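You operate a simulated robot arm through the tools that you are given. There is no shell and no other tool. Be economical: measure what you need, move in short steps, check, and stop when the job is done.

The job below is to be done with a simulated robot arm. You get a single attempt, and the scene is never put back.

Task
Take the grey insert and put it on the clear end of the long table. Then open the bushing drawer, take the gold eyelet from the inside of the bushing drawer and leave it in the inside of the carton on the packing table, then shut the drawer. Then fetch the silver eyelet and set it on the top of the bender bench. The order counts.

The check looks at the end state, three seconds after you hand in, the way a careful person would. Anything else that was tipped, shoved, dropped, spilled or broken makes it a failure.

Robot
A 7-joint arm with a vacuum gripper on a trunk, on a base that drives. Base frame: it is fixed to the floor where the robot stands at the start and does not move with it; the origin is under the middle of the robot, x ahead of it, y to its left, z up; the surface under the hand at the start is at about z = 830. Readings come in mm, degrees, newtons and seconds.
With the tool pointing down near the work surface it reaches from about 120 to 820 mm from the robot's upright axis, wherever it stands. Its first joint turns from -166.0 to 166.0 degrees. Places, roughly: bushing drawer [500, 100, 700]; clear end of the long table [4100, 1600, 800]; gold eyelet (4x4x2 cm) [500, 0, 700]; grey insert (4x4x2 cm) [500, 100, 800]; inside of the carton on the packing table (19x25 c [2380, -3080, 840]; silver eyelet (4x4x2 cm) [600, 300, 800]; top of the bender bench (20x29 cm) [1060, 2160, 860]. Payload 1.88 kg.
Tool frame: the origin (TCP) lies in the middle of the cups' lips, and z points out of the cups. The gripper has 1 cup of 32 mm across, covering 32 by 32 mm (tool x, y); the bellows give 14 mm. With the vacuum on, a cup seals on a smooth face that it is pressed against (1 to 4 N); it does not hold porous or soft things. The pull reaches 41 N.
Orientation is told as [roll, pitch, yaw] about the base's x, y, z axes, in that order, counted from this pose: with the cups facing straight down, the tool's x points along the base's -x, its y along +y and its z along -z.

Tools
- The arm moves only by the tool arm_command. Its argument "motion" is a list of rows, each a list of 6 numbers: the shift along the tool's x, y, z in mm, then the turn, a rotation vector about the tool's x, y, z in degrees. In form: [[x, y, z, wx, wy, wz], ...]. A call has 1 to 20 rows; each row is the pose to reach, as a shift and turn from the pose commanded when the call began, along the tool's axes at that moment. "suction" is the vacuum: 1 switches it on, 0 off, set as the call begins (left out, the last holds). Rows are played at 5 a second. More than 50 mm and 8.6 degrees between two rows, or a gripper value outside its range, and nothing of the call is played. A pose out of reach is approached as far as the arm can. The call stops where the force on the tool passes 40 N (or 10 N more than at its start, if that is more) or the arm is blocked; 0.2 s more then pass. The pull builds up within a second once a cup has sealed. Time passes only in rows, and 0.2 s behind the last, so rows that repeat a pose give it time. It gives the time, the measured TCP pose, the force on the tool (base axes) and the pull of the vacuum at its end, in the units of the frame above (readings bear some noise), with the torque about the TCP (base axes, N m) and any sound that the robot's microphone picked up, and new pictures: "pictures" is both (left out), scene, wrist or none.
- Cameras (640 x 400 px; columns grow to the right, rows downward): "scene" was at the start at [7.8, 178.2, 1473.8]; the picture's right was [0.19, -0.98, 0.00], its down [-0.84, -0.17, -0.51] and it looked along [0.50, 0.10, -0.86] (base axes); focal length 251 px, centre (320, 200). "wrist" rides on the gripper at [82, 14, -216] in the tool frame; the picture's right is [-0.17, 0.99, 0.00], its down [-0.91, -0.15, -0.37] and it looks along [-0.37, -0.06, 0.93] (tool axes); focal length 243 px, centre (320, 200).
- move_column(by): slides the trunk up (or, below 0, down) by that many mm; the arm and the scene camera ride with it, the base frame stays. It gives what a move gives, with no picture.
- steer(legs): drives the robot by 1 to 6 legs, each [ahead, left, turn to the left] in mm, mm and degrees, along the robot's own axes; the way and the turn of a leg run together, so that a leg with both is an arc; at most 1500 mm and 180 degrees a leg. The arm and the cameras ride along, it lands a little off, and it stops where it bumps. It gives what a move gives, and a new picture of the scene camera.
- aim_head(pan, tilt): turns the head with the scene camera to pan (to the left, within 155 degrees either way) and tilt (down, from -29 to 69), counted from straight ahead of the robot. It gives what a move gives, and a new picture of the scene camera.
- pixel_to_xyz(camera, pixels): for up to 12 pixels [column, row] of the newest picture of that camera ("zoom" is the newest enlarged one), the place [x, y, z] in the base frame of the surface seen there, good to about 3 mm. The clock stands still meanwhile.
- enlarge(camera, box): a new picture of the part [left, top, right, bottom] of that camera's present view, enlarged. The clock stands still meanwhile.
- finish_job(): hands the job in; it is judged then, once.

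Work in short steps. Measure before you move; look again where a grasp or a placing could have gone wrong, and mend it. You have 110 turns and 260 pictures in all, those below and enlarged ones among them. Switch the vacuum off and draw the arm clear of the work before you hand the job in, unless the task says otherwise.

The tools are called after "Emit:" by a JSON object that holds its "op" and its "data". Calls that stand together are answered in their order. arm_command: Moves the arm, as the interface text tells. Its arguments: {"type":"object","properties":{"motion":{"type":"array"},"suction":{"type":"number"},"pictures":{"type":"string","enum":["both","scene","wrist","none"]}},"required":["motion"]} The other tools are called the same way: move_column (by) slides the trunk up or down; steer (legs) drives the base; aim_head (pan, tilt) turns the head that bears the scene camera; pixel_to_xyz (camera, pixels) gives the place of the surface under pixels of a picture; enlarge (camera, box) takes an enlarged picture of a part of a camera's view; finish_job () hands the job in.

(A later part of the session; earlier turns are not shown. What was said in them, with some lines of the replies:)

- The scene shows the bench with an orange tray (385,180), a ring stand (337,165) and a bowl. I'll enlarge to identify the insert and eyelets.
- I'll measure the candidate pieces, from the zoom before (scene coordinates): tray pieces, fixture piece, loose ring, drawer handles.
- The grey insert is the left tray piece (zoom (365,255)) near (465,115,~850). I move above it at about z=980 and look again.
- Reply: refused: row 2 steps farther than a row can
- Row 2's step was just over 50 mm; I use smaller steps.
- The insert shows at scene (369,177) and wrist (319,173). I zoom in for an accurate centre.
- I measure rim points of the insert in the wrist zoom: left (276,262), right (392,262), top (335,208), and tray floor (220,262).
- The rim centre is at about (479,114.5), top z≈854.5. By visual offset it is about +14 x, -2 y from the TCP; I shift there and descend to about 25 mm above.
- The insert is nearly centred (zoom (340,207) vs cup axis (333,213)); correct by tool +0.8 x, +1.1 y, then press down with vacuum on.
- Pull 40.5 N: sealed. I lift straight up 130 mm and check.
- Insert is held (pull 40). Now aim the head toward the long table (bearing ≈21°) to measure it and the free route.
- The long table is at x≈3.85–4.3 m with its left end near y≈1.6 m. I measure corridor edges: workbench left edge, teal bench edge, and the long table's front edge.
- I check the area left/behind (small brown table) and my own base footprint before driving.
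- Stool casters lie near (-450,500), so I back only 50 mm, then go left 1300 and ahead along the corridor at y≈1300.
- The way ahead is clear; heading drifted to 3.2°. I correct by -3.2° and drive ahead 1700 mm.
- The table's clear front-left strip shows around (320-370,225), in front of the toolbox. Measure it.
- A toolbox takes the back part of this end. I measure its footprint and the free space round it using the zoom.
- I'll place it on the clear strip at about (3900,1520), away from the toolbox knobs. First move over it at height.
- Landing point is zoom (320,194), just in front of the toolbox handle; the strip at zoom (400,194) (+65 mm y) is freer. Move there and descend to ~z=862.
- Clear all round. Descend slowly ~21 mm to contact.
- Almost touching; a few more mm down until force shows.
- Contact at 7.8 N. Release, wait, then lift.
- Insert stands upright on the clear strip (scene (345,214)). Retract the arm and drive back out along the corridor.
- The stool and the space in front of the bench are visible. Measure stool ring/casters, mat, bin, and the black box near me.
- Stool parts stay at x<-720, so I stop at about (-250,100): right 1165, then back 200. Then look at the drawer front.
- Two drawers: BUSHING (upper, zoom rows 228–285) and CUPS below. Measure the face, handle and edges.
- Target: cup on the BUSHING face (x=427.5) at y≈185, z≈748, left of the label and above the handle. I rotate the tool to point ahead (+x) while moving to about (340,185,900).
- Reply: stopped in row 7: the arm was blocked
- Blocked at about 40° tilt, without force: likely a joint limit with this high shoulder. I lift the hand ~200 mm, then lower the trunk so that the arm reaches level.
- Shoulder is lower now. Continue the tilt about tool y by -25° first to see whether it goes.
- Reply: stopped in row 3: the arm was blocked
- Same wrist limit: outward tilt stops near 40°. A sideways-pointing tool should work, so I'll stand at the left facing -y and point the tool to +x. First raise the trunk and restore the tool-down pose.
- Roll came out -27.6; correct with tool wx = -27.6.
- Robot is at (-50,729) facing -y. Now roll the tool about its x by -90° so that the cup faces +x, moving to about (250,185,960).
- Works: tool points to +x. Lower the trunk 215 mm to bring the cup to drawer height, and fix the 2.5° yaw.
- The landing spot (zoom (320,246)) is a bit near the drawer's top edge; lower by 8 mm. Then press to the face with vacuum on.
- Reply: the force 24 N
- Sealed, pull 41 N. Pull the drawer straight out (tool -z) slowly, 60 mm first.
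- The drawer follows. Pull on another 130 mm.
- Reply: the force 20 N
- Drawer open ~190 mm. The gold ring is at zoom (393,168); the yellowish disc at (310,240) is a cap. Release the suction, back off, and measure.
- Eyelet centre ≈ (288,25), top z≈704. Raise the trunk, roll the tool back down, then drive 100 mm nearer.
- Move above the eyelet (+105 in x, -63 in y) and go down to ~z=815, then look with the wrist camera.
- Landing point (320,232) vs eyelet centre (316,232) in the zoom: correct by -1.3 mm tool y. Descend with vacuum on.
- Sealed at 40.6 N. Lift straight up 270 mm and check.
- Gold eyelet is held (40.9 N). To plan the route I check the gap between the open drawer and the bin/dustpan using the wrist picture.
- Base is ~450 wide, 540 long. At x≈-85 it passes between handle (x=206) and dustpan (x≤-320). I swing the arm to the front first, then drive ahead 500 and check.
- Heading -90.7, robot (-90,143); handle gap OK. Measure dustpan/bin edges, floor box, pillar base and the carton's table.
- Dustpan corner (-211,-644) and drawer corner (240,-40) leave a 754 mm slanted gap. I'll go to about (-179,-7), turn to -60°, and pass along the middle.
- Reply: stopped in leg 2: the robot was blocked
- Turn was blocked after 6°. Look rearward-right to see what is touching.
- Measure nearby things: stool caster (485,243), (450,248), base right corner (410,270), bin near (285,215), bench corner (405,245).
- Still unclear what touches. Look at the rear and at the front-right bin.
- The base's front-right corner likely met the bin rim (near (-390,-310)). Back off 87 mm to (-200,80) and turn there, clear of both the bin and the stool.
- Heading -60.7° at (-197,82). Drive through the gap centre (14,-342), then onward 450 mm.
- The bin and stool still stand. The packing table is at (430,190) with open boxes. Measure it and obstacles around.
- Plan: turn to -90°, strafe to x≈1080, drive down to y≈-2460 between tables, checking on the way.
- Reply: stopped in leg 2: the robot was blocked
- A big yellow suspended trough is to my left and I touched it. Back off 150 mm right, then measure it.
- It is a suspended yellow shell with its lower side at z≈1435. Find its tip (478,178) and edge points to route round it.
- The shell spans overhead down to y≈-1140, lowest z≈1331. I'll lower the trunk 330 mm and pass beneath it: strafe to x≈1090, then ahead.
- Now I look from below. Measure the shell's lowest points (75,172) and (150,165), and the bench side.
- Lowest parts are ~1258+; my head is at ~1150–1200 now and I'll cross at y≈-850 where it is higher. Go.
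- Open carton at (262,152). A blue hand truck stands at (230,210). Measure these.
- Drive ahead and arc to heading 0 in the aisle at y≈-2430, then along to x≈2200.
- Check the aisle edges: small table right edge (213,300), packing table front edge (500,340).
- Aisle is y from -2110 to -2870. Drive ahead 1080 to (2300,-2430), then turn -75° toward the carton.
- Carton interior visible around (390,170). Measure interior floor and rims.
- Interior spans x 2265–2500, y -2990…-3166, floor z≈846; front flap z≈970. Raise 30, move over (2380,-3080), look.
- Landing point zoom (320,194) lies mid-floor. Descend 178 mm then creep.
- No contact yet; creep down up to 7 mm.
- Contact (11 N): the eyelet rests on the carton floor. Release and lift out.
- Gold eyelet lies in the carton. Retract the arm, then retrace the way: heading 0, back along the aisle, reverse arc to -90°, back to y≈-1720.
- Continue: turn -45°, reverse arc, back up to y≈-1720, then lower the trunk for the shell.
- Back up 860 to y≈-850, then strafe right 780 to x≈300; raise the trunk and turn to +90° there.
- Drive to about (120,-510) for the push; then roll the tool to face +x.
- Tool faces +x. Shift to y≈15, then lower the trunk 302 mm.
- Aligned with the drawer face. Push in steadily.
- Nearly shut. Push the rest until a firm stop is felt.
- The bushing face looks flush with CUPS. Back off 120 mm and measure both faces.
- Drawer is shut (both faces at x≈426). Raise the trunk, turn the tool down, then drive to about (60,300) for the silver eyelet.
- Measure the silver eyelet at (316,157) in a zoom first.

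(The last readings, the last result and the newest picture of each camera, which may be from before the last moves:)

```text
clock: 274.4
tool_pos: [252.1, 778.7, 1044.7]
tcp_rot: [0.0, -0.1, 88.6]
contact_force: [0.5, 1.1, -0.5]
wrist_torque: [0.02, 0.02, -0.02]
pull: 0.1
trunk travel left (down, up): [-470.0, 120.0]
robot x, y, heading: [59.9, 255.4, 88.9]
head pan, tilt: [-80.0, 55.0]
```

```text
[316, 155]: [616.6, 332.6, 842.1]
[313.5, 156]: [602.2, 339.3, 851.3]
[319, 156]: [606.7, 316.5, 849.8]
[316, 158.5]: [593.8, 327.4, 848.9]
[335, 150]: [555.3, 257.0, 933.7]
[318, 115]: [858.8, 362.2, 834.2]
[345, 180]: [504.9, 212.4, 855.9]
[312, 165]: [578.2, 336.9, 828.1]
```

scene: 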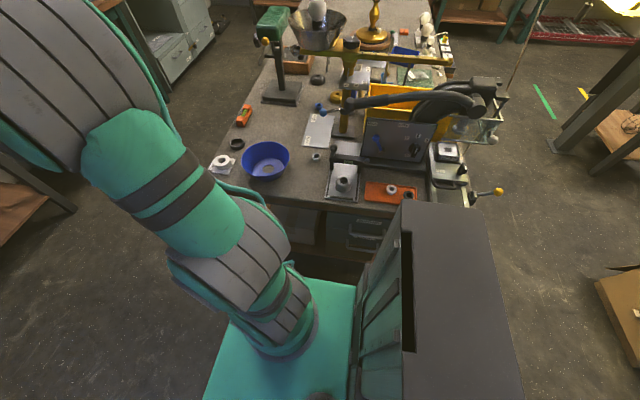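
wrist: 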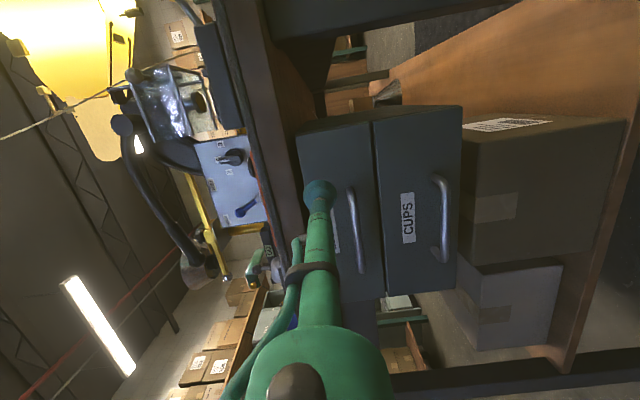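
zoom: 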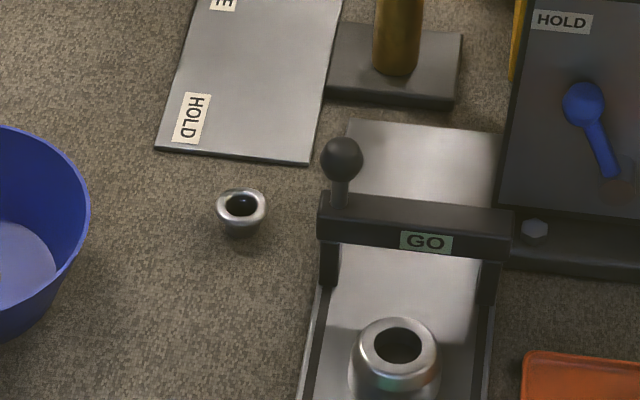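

Eyelet centre ≈ (605,327), top z≈851. Swing the arm over it at z≈1044.

Emit:
{"op": "arm_command", "data": {"motion": [[37, -30, 0, 0, 0, 0], [74, -60, 0, 0, 0, 0], [111, -90, 0, 0, 0, 0], [148, -121, 0, 0, 0, 0], [185, -151, 0, 0, 0, 0], [222, -182, 0, 0, 0, 0], [259, -212, 0, 0, 0, 0], [296, -242, 0, 0, 0, 0], [333, -272, 0, 0, 0, 0], [370, -303, 0, 0, 0, 0], [407, -333, 0, 0, 0, 0], [444, -364, 0, 0, 0, 0], [444, -364, 30, 0, 0, 0], [444, -364, 70, 0, 0, 0], [444, -364, 70, 0, 0, 0]]}}

Emit:
{"op": "enlarge", "data": {"camera": "wrist", "box": [240, 100, 400, 200]}}

```text
clock: 277.6
tool_pos: [605.2, 325.2, 970.9]
tcp_rot: [0.0, -0.2, 88.6]
contact_force: [0.4, 0.0, -0.5]
wrist_torque: [0.01, 0.01, -0.02]
pull: 0.1
trunk travel left (down, up): [-470.0, 120.0]
robot x, y, heading: [61.4, 257.8, 89.2]
head pan, tilt: [-80.0, 55.0]
```

scene: 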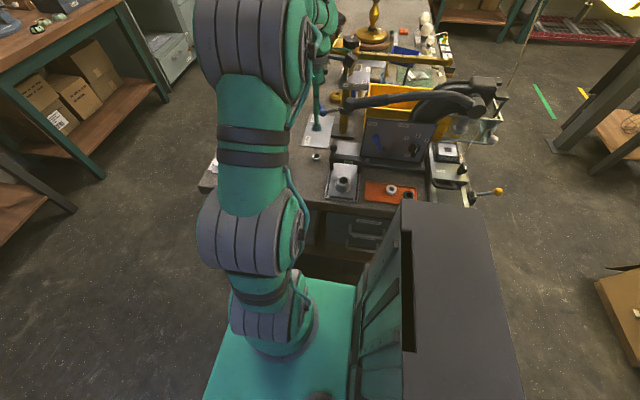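
wrist: 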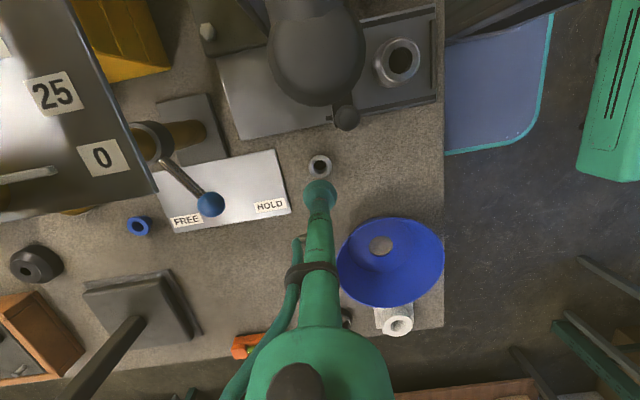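

```text
4.00 times, centred on (320, 150) of wrist
```

zoom: 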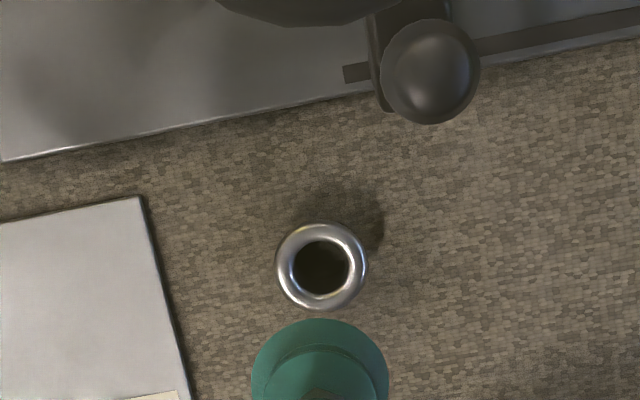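

Landing (320,265) matches the eyelet centre (321,266). But a dark object is close to the camera at wrist (315,50); check where it is before descending.

Emit:
{"op": "pixel_to_xyz", "data": {"camera": "wrist", "pixels": [[315, 50], [315, 85], [270, 60], [355, 50], [345, 115], [205, 205], [130, 110], [60, 120]]}}

Emit:
{"op": "enlarge", "data": {"camera": "scene", "box": [270, 20, 470, 200]}}

```text
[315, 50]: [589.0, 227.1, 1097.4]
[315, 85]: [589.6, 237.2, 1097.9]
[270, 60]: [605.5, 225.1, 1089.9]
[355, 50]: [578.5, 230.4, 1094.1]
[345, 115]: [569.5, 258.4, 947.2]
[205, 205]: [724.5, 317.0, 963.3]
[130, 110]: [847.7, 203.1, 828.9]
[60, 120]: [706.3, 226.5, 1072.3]
```

```text
2.22 times, centred on (370, 110) of scene
```

zoom: 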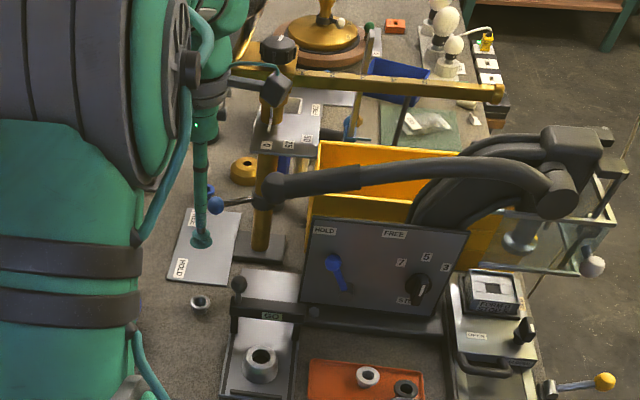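

The lever end at (589,230, top z 1097) lies right beneath the wrist camera. Raise and turn the tool to yaw 0, so the camera sits on the -x side, clear of the lever.

Emit:
{"op": "arm_command", "data": {"motion": [[0, 0, -40, 0, 0, 0], [0, 0, -60, 0, 0, 8], [0, 0, -60, 0, 0, 16], [0, 0, -60, 0, 0, 24], [0, 0, -60, 0, 0, 32], [0, 0, -60, 0, 0, 40], [0, 0, -60, 0, 0, 48], [0, 0, -60, 0, 0, 56], [0, 0, -60, 0, 0, 64], [0, 0, -60, 0, 0, 72], [0, 0, -60, 0, 0, 80], [0, 0, -60, 0, 0, 88.5], [0, 0, -60, 0, 0, 88.5]]}}

```text
clock: 280.4
tool_pos: [604.5, 326.1, 1034.5]
tcp_rot: [0.0, 0.0, 0.1]
contact_force: [0.5, 0.2, 0.1]
wrist_torque: [-0.02, 0.02, -0.02]
pull: 0.0
trunk travel left (down, up): [-470.0, 120.0]
robot x, y, heading: [56.2, 257.7, 89.3]
head pan, tilt: [-80.0, 55.0]
```

scene: 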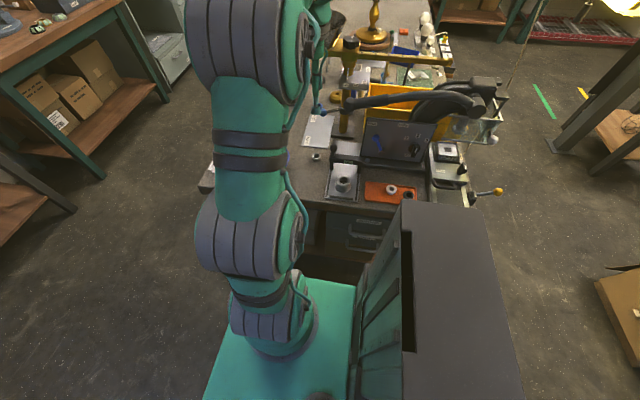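
wrist: 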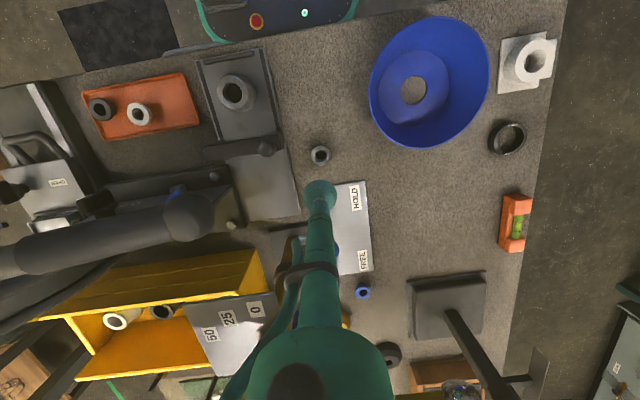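

Clear now: lever end is ~95 mm beside the tool axis. Descend to ~z=890 and look.

Emit:
{"op": "arm_command", "data": {"motion": [[0, 0, 30, 0, 0, 0], [0, 0, 60, 0, 0, 0], [0, 0, 90, 0, 0, 0], [0, 0, 115, 0, 0, 0], [0, 0, 140, 0, 0, 0], [0, 0, 140, 0, 0, 0]]}}

Emit:
{"op": "enlarge", "data": {"camera": "wrist", "box": [270, 140, 366, 200]}}

```text
clock: 281.8
tool_pos: [606.6, 328.3, 893.5]
tcp_rot: [0.1, 0.0, 0.1]
contact_force: [-0.5, -0.1, 0.1]
wrist_torque: [-0.01, -0.01, 0.03]
pull: 0.0
trunk travel left (down, up): [-470.0, 120.0]
robot x, y, heading: [63.0, 253.1, 89.1]
head pan, tilt: [-80.0, 55.0]
```

scene: 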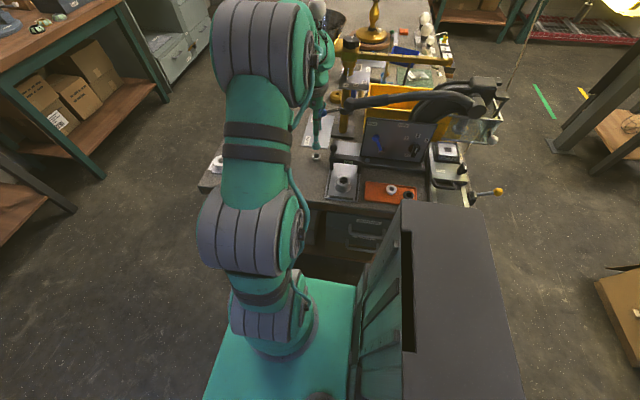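
wrist: 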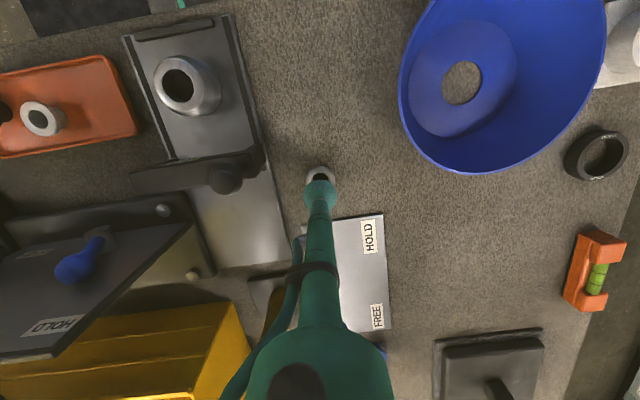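

```text
6.67 times, centred on (318, 170) of wrist
```

zoom: 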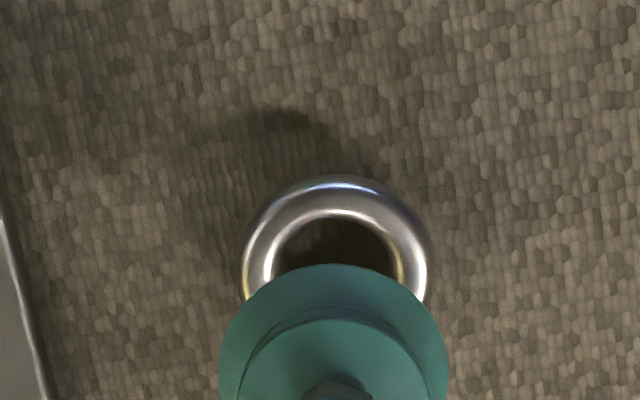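

Eyelet centre is about zoom (337,272) vs landing (333,288): shift +2.3 tool x, +0.9 y, and descend with vacuum.

Emit:
{"op": "arm_command", "data": {"motion": [[2.3, 0.9, 20, 0, 0, 0], [2.3, 0.9, 34, 0, 0, 0], [2.3, 0.9, 40, 0, 0, 0], [2.3, 0.9, 43, 0, 0, 0], [2.3, 0.9, 45, 0, 0, 0], [2.3, 0.9, 46, 0, 0, 0], [2.3, 0.9, 46, 0, 0, 0], [2.3, 0.9, 46, 0, 0, 0]], "suction": 1, "pictures": "none"}}

```text
clock: 283.6
tool_pos: [602.9, 325.7, 849.4]
tcp_rot: [0.1, -0.1, 0.0]
contact_force: [1.3, 0.7, 7.4]
wrist_torque: [0.06, -0.09, 0.01]
pull: 41.1
trunk travel left (down, up): [-470.0, 120.0]
robot x, y, heading: [59.2, 253.5, 89.5]
head pan, tilt: [-80.0, 55.0]
```

Sealed (41 N). Lift 190 mm, then swing back to the front, restoring the yaw.

Emit:
{"op": "arm_command", "data": {"motion": [[0, 0, -10, 0, 0, 0], [0, 0, -50, 0, 0, 0], [0, 0, -95, 0, 0, 0], [0, 0, -140, 0, 0, 0], [0, 0, -190, 0, 0, 0], [40, 0, -195, 0, 0, 0], [80, 10, -195, 0, 0, 0], [110, 40, -195, 0, 0, -8], [140, 75, -195, 0, 0, -16], [165, 110, -195, 0, 0, -24], [190, 145, -195, 0, 0, -32], [215, 180, -195, 0, 0, -40], [240, 215, -195, 0, 0, -48], [265, 250, -195, 0, 0, -56], [290, 285, -195, 0, 0, -64], [315, 320, -195, 0, 0, -72], [340, 355, -195, 0, 0, -80], [360, 395, -195, 0, 0, -88], [380, 430, -195, 0, 0, -88], [380, 430, -195, 0, 0, -88]], "pictures": "both"}}

```text
clock: 287.8
tool_pos: [217.9, 754.4, 1043.4]
tcp_rot: [0.0, 0.0, 88.2]
contact_force: [0.2, 0.2, -1.1]
wrist_torque: [0.05, 0.01, 0.0]
pull: 40.9
trunk travel left (down, up): [-470.0, 120.0]
robot x, y, heading: [54.9, 255.0, 89.3]
head pan, tilt: [-80.0, 55.0]
```

scene: 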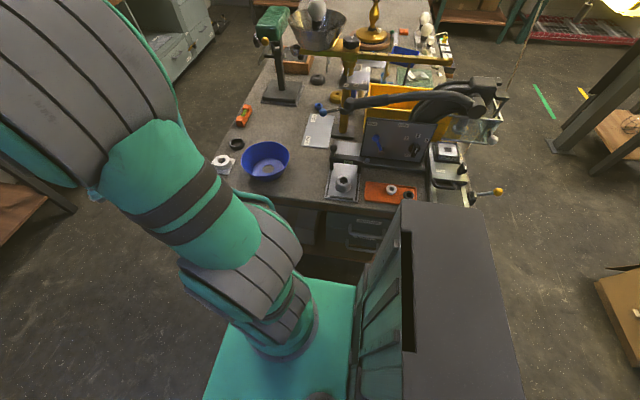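
wrist: 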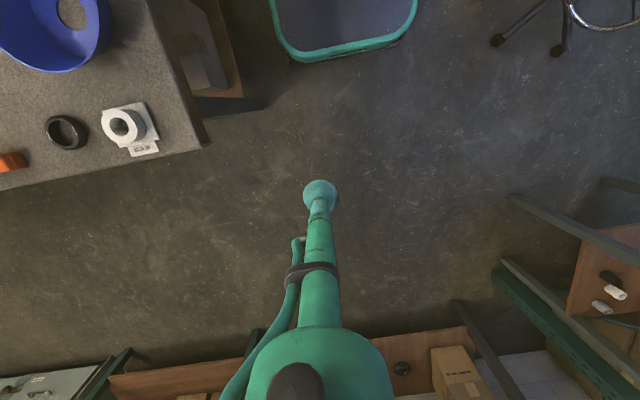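

Silver eyelet is held. Drive ahead to y≈1300, then strafe right to x≈1000 in front of the bender bench.

Emit:
{"op": "steer", "data": {"legs": [[1050, 0, 0.8], [0, -950, 0]]}}

Emit:
{"op": "aim_head", "data": {"pan": 0, "tilt": 40}}

Emit:
{"op": "enlarge", "data": {"camera": "scene", "box": [120, 60, 440, 260]}}

```text
clock: 297.7
tool_pos: [1162.9, 1791.9, 1044.4]
tcp_rot: [0.0, -0.2, 88.0]
contact_force: [-0.6, -0.1, 0.8]
wrist_torque: [0.03, 0.02, 0.02]
pull: 40.5
trunk travel left (down, up): [-470.0, 120.0]
robot x, y, heading: [1002.9, 1296.8, 88.9]
head pan, tilt: [-80.0, 55.0]
```

scene: 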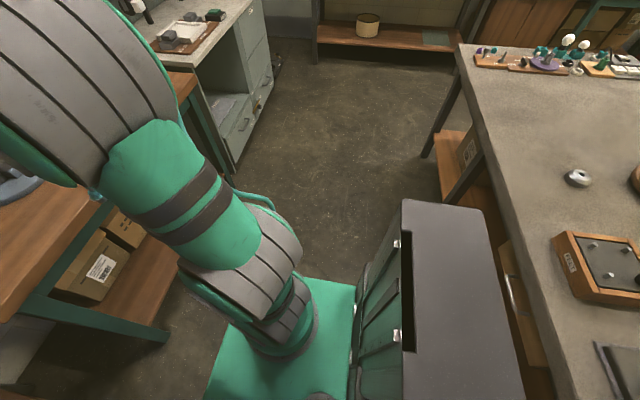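

```text
clock: 299.2
tool_pos: [1163.7, 1791.3, 1043.7]
tcp_rot: [0.0, -0.1, 87.9]
contact_force: [0.1, -0.6, 1.2]
wrist_torque: [0.03, 0.02, 0.01]
pull: 40.0
trunk travel left (down, up): [-470.0, 120.0]
robot x, y, heading: [1005.5, 1295.7, 89.2]
head pan, tilt: [0.0, 40.0]
```

scene: 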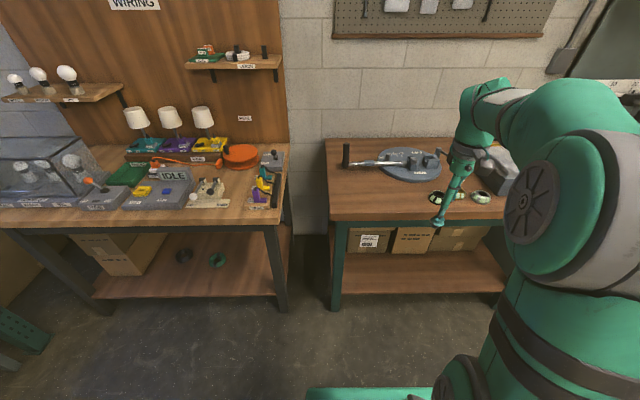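

```text
2.00 times, centred on (280, 160) of scene
```

zoom: 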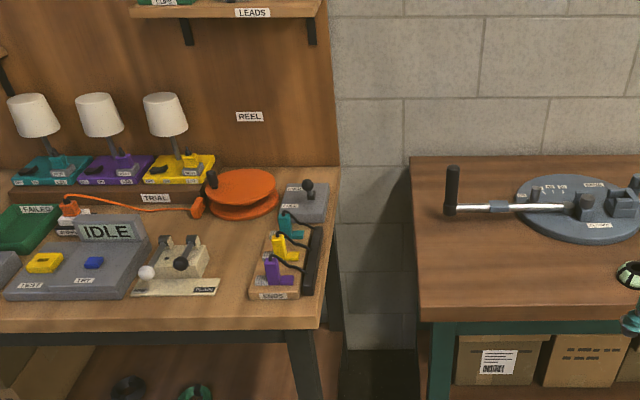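

The bender bench's clear area is left-front, around (375,195). Measure.

Emit:
{"op": "pixel_to_xyz", "data": {"camera": "scene", "pixels": [[375, 195], [345, 195], [400, 195], [360, 180], [400, 205], [335, 215], [330, 142], [385, 168], [380, 160], [345, 165], [430, 200], [410, 183]]}}

Emit:
{"op": "enlarge", "data": {"camera": "scene", "box": [310, 110, 530, 250]}}

```text
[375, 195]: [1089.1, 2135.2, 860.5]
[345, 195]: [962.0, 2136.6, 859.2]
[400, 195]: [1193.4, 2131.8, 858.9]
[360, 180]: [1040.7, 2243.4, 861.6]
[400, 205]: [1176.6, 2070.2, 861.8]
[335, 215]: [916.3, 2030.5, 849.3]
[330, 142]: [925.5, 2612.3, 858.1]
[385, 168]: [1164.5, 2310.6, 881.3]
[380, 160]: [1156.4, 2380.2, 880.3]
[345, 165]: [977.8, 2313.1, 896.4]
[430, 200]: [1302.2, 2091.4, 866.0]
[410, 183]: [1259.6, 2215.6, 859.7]
```

```text
2.86 times, centred on (420, 180) of scene
```

zoom: 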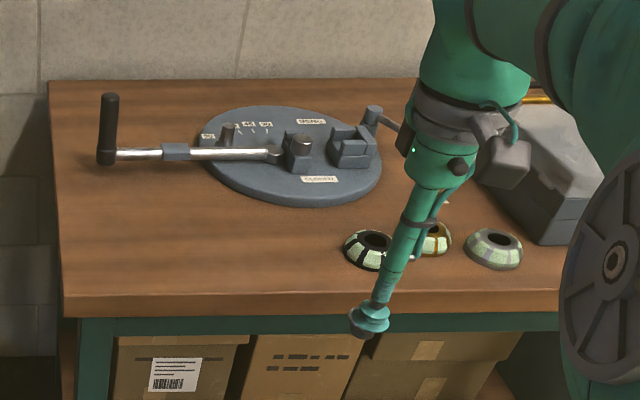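

Target (1060,2150,860) is clear. Drive 200 mm nearer, then move the hand over it.

Emit:
{"op": "steer", "data": {"legs": [[200, 0, 0]]}}

Emit:
{"op": "arm_command", "data": {"motion": [[0, 28, 0, 0, 0, 0], [0, 56, 0, 0, 0, 0], [0, 84, 0, 0, 0, 0], [0, 111, 0, 0, 0, 0], [-39, 111, 0, 0, 0, 0], [-78, 111, 0, 0, 0, 0], [-117, 111, 0, 0, 0, 0], [-154, 111, 0, 0, 0, 0], [-154, 111, 0, 0, 0, 0]], "pictures": "both"}}

```text
clock: 300.8
tool_pos: [1168.2, 1994.3, 1044.1]
tcp_rot: [-0.1, -0.1, 87.6]
contact_force: [0.2, 0.1, -0.2]
wrist_torque: [0.06, 0.0, 0.01]
pull: 40.7
trunk travel left (down, up): [-470.0, 120.0]
robot x, y, heading: [1008.3, 1494.4, 88.7]
head pan, tilt: [0.0, 40.0]
```

scene: 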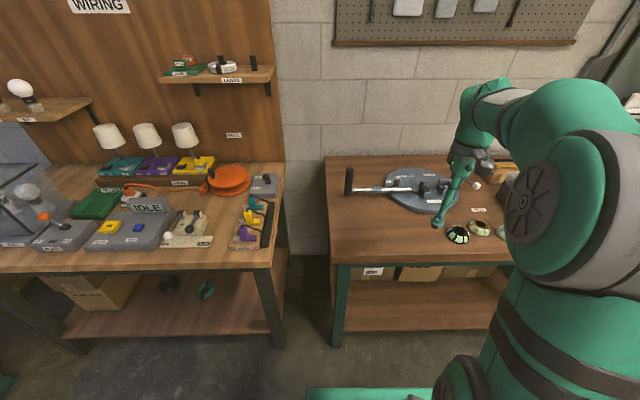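

```text
clock: 302.8
tool_pos: [1061.6, 2149.5, 1042.2]
tcp_rot: [0.0, 0.0, 87.8]
contact_force: [0.2, -0.1, -0.5]
wrist_torque: [0.0, 0.04, 0.0]
pull: 40.8
trunk travel left (down, up): [-470.0, 120.0]
robot x, y, heading: [1003.4, 1492.9, 88.5]
head pan, tilt: [0.0, 40.0]
```

scene: 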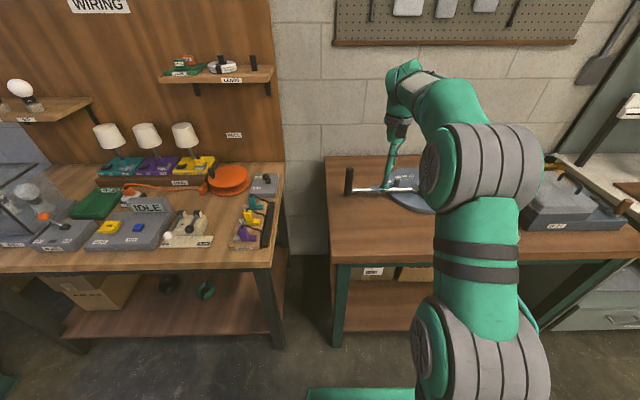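
wrist: 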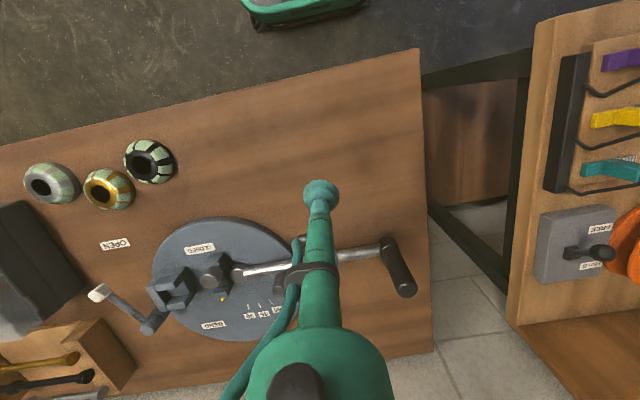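

Landing point (320,157) is clear wood. Descend 157 mm and then creep.

Emit:
{"op": "arm_command", "data": {"motion": [[0, 0, 45, 0, 0, 0], [0, 0, 90, 0, 0, 0], [0, 0, 125, 0, 0, 0], [0, 0, 148, 0, 0, 0], [0, 0, 157, 0, 0, 0], [0, 0, 160, 0, 0, 0], [0, 0, 160, 0, 0, 0]], "pictures": "none"}}

```text
clock: 304.4
tool_pos: [1065.1, 2151.0, 885.8]
tcp_rot: [0.1, -0.1, 87.6]
contact_force: [0.4, 0.5, -0.1]
wrist_torque: [0.05, 0.04, -0.01]
pull: 40.9
trunk travel left (down, up): [-470.0, 120.0]
robot x, y, heading: [1009.5, 1497.0, 88.6]
head pan, tilt: [0.0, 40.0]
```

Emit:
{"op": "arm_command", "data": {"motion": [[0, 0, 2, 0, 0, 0], [0, 0, 3.5, 0, 0, 0], [0, 0, 5, 0, 0, 0], [0, 0, 5, 0, 0, 0]], "pictures": "none"}}

```text
clock: 305.4
tool_pos: [1065.2, 2151.2, 880.0]
tcp_rot: [0.0, 0.1, 87.7]
contact_force: [0.2, -0.7, 0.3]
wrist_torque: [0.06, -0.02, 0.01]
pull: 40.2
trunk travel left (down, up): [-470.0, 120.0]
robot x, y, heading: [1009.5, 1499.1, 88.9]
head pan, tilt: [0.0, 40.0]
```

Still no contact; creep 3 mm more.

Emit:
{"op": "arm_command", "data": {"motion": [[0, 0, 1, 0, 0, 0], [0, 0, 2, 0, 0, 0], [0, 0, 2.5, 0, 0, 0], [0, 0, 2.5, 0, 0, 0]], "pictures": "none"}}

```text
clock: 306.4
tool_pos: [1064.1, 2151.7, 878.3]
tcp_rot: [0.0, -0.3, 87.7]
contact_force: [-1.8, -0.3, 10.9]
wrist_torque: [0.04, 0.1, 0.01]
pull: 40.4
trunk travel left (down, up): [-470.0, 120.0]
robot x, y, heading: [1005.9, 1493.5, 88.6]
head pan, tilt: [0.0, 40.0]
```

Contact (10.9 N). Release, lift, and retract.

Emit:
{"op": "arm_command", "data": {"motion": [[0, 0, -1, 0, 0, 0], [0, 0, -1, 0, 0, 0], [0, 0, -1, 0, 0, 0], [0, 0, -1, 0, 0, 0], [0, 0, -5, 0, 0, 0], [0, 0, -20, 0, 0, 0], [0, 0, -60, 0, 0, 0], [0, 0, -105, 0, 0, 0], [0, 0, -150, 0, 0, 0], [45, 0, -165, 0, 0, 0], [90, 0, -165, 0, 0, 0], [135, 0, -165, 0, 0, 0], [180, 0, -165, 0, 0, 0], [225, 0, -165, 0, 0, 0]], "suction": 0, "pictures": "both"}}

Emit:
{"op": "enlarge", "data": {"camera": "scene", "box": [310, 130, 530, 280]}}

```text
clock: 309.4
tool_pos: [1054.7, 1924.6, 1043.7]
tcp_rot: [0.0, 0.0, 87.5]
contact_force: [0.9, -0.4, -0.1]
wrist_torque: [-0.04, 0.02, -0.02]
pull: 0.1
trunk travel left (down, up): [-470.0, 120.0]
robot x, y, heading: [1007.1, 1495.1, 88.5]
head pan, tilt: [0.0, 40.0]
```

scene: 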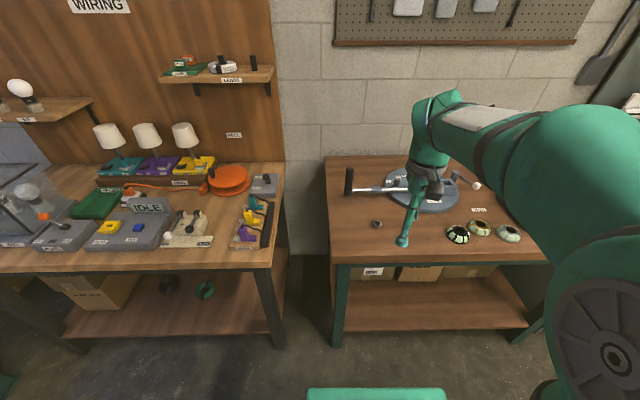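
wrist: 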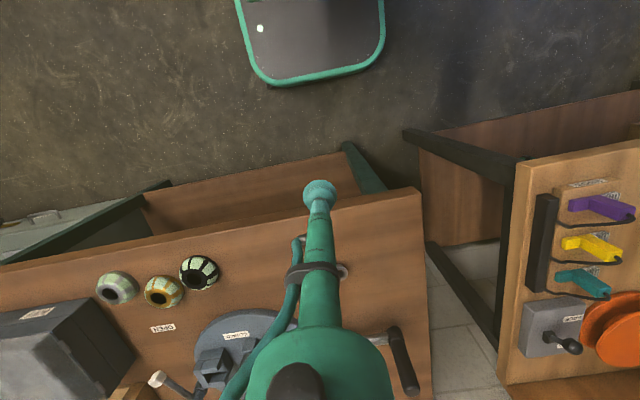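

```text
2.67 times, centred on (420, 205) of scene
```

zoom: 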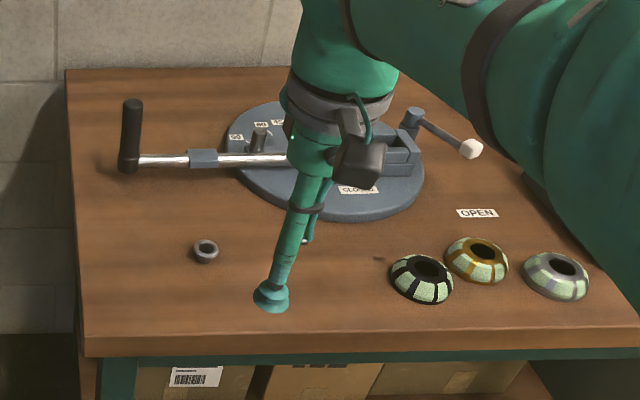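

The silver eyelet stands on the bender bench, the vacuum is off and the arm is clear, so I hand the job in.

Emit:
{"op": "finish_job", "data": {}}

```text
The job is handed in.
```

I did all three steps in order and handed the job in; I haven't seen the verdict.

- **Grey insert:** it stands upright on the end of the long table at about (3900, 1585). The spot given for the clear end, around (4100, 1600), had a toolbox on it. I set the insert on the free strip in front, so it is about 200 mm from that spot.
- **Gold eyelet:** it lies on the floor of the carton on the packing table. The bushing drawer is shut and flush with the drawer below it.
- **Silver eyelet:** it stands upright on the bender bench at about (1064, 2151).

The base was blocked twice while driving. Once was in a turn, probably against the waste bin, which still stood upright when I looked. The other was against the hanging yellow shell, which I did not check closely for a shift.
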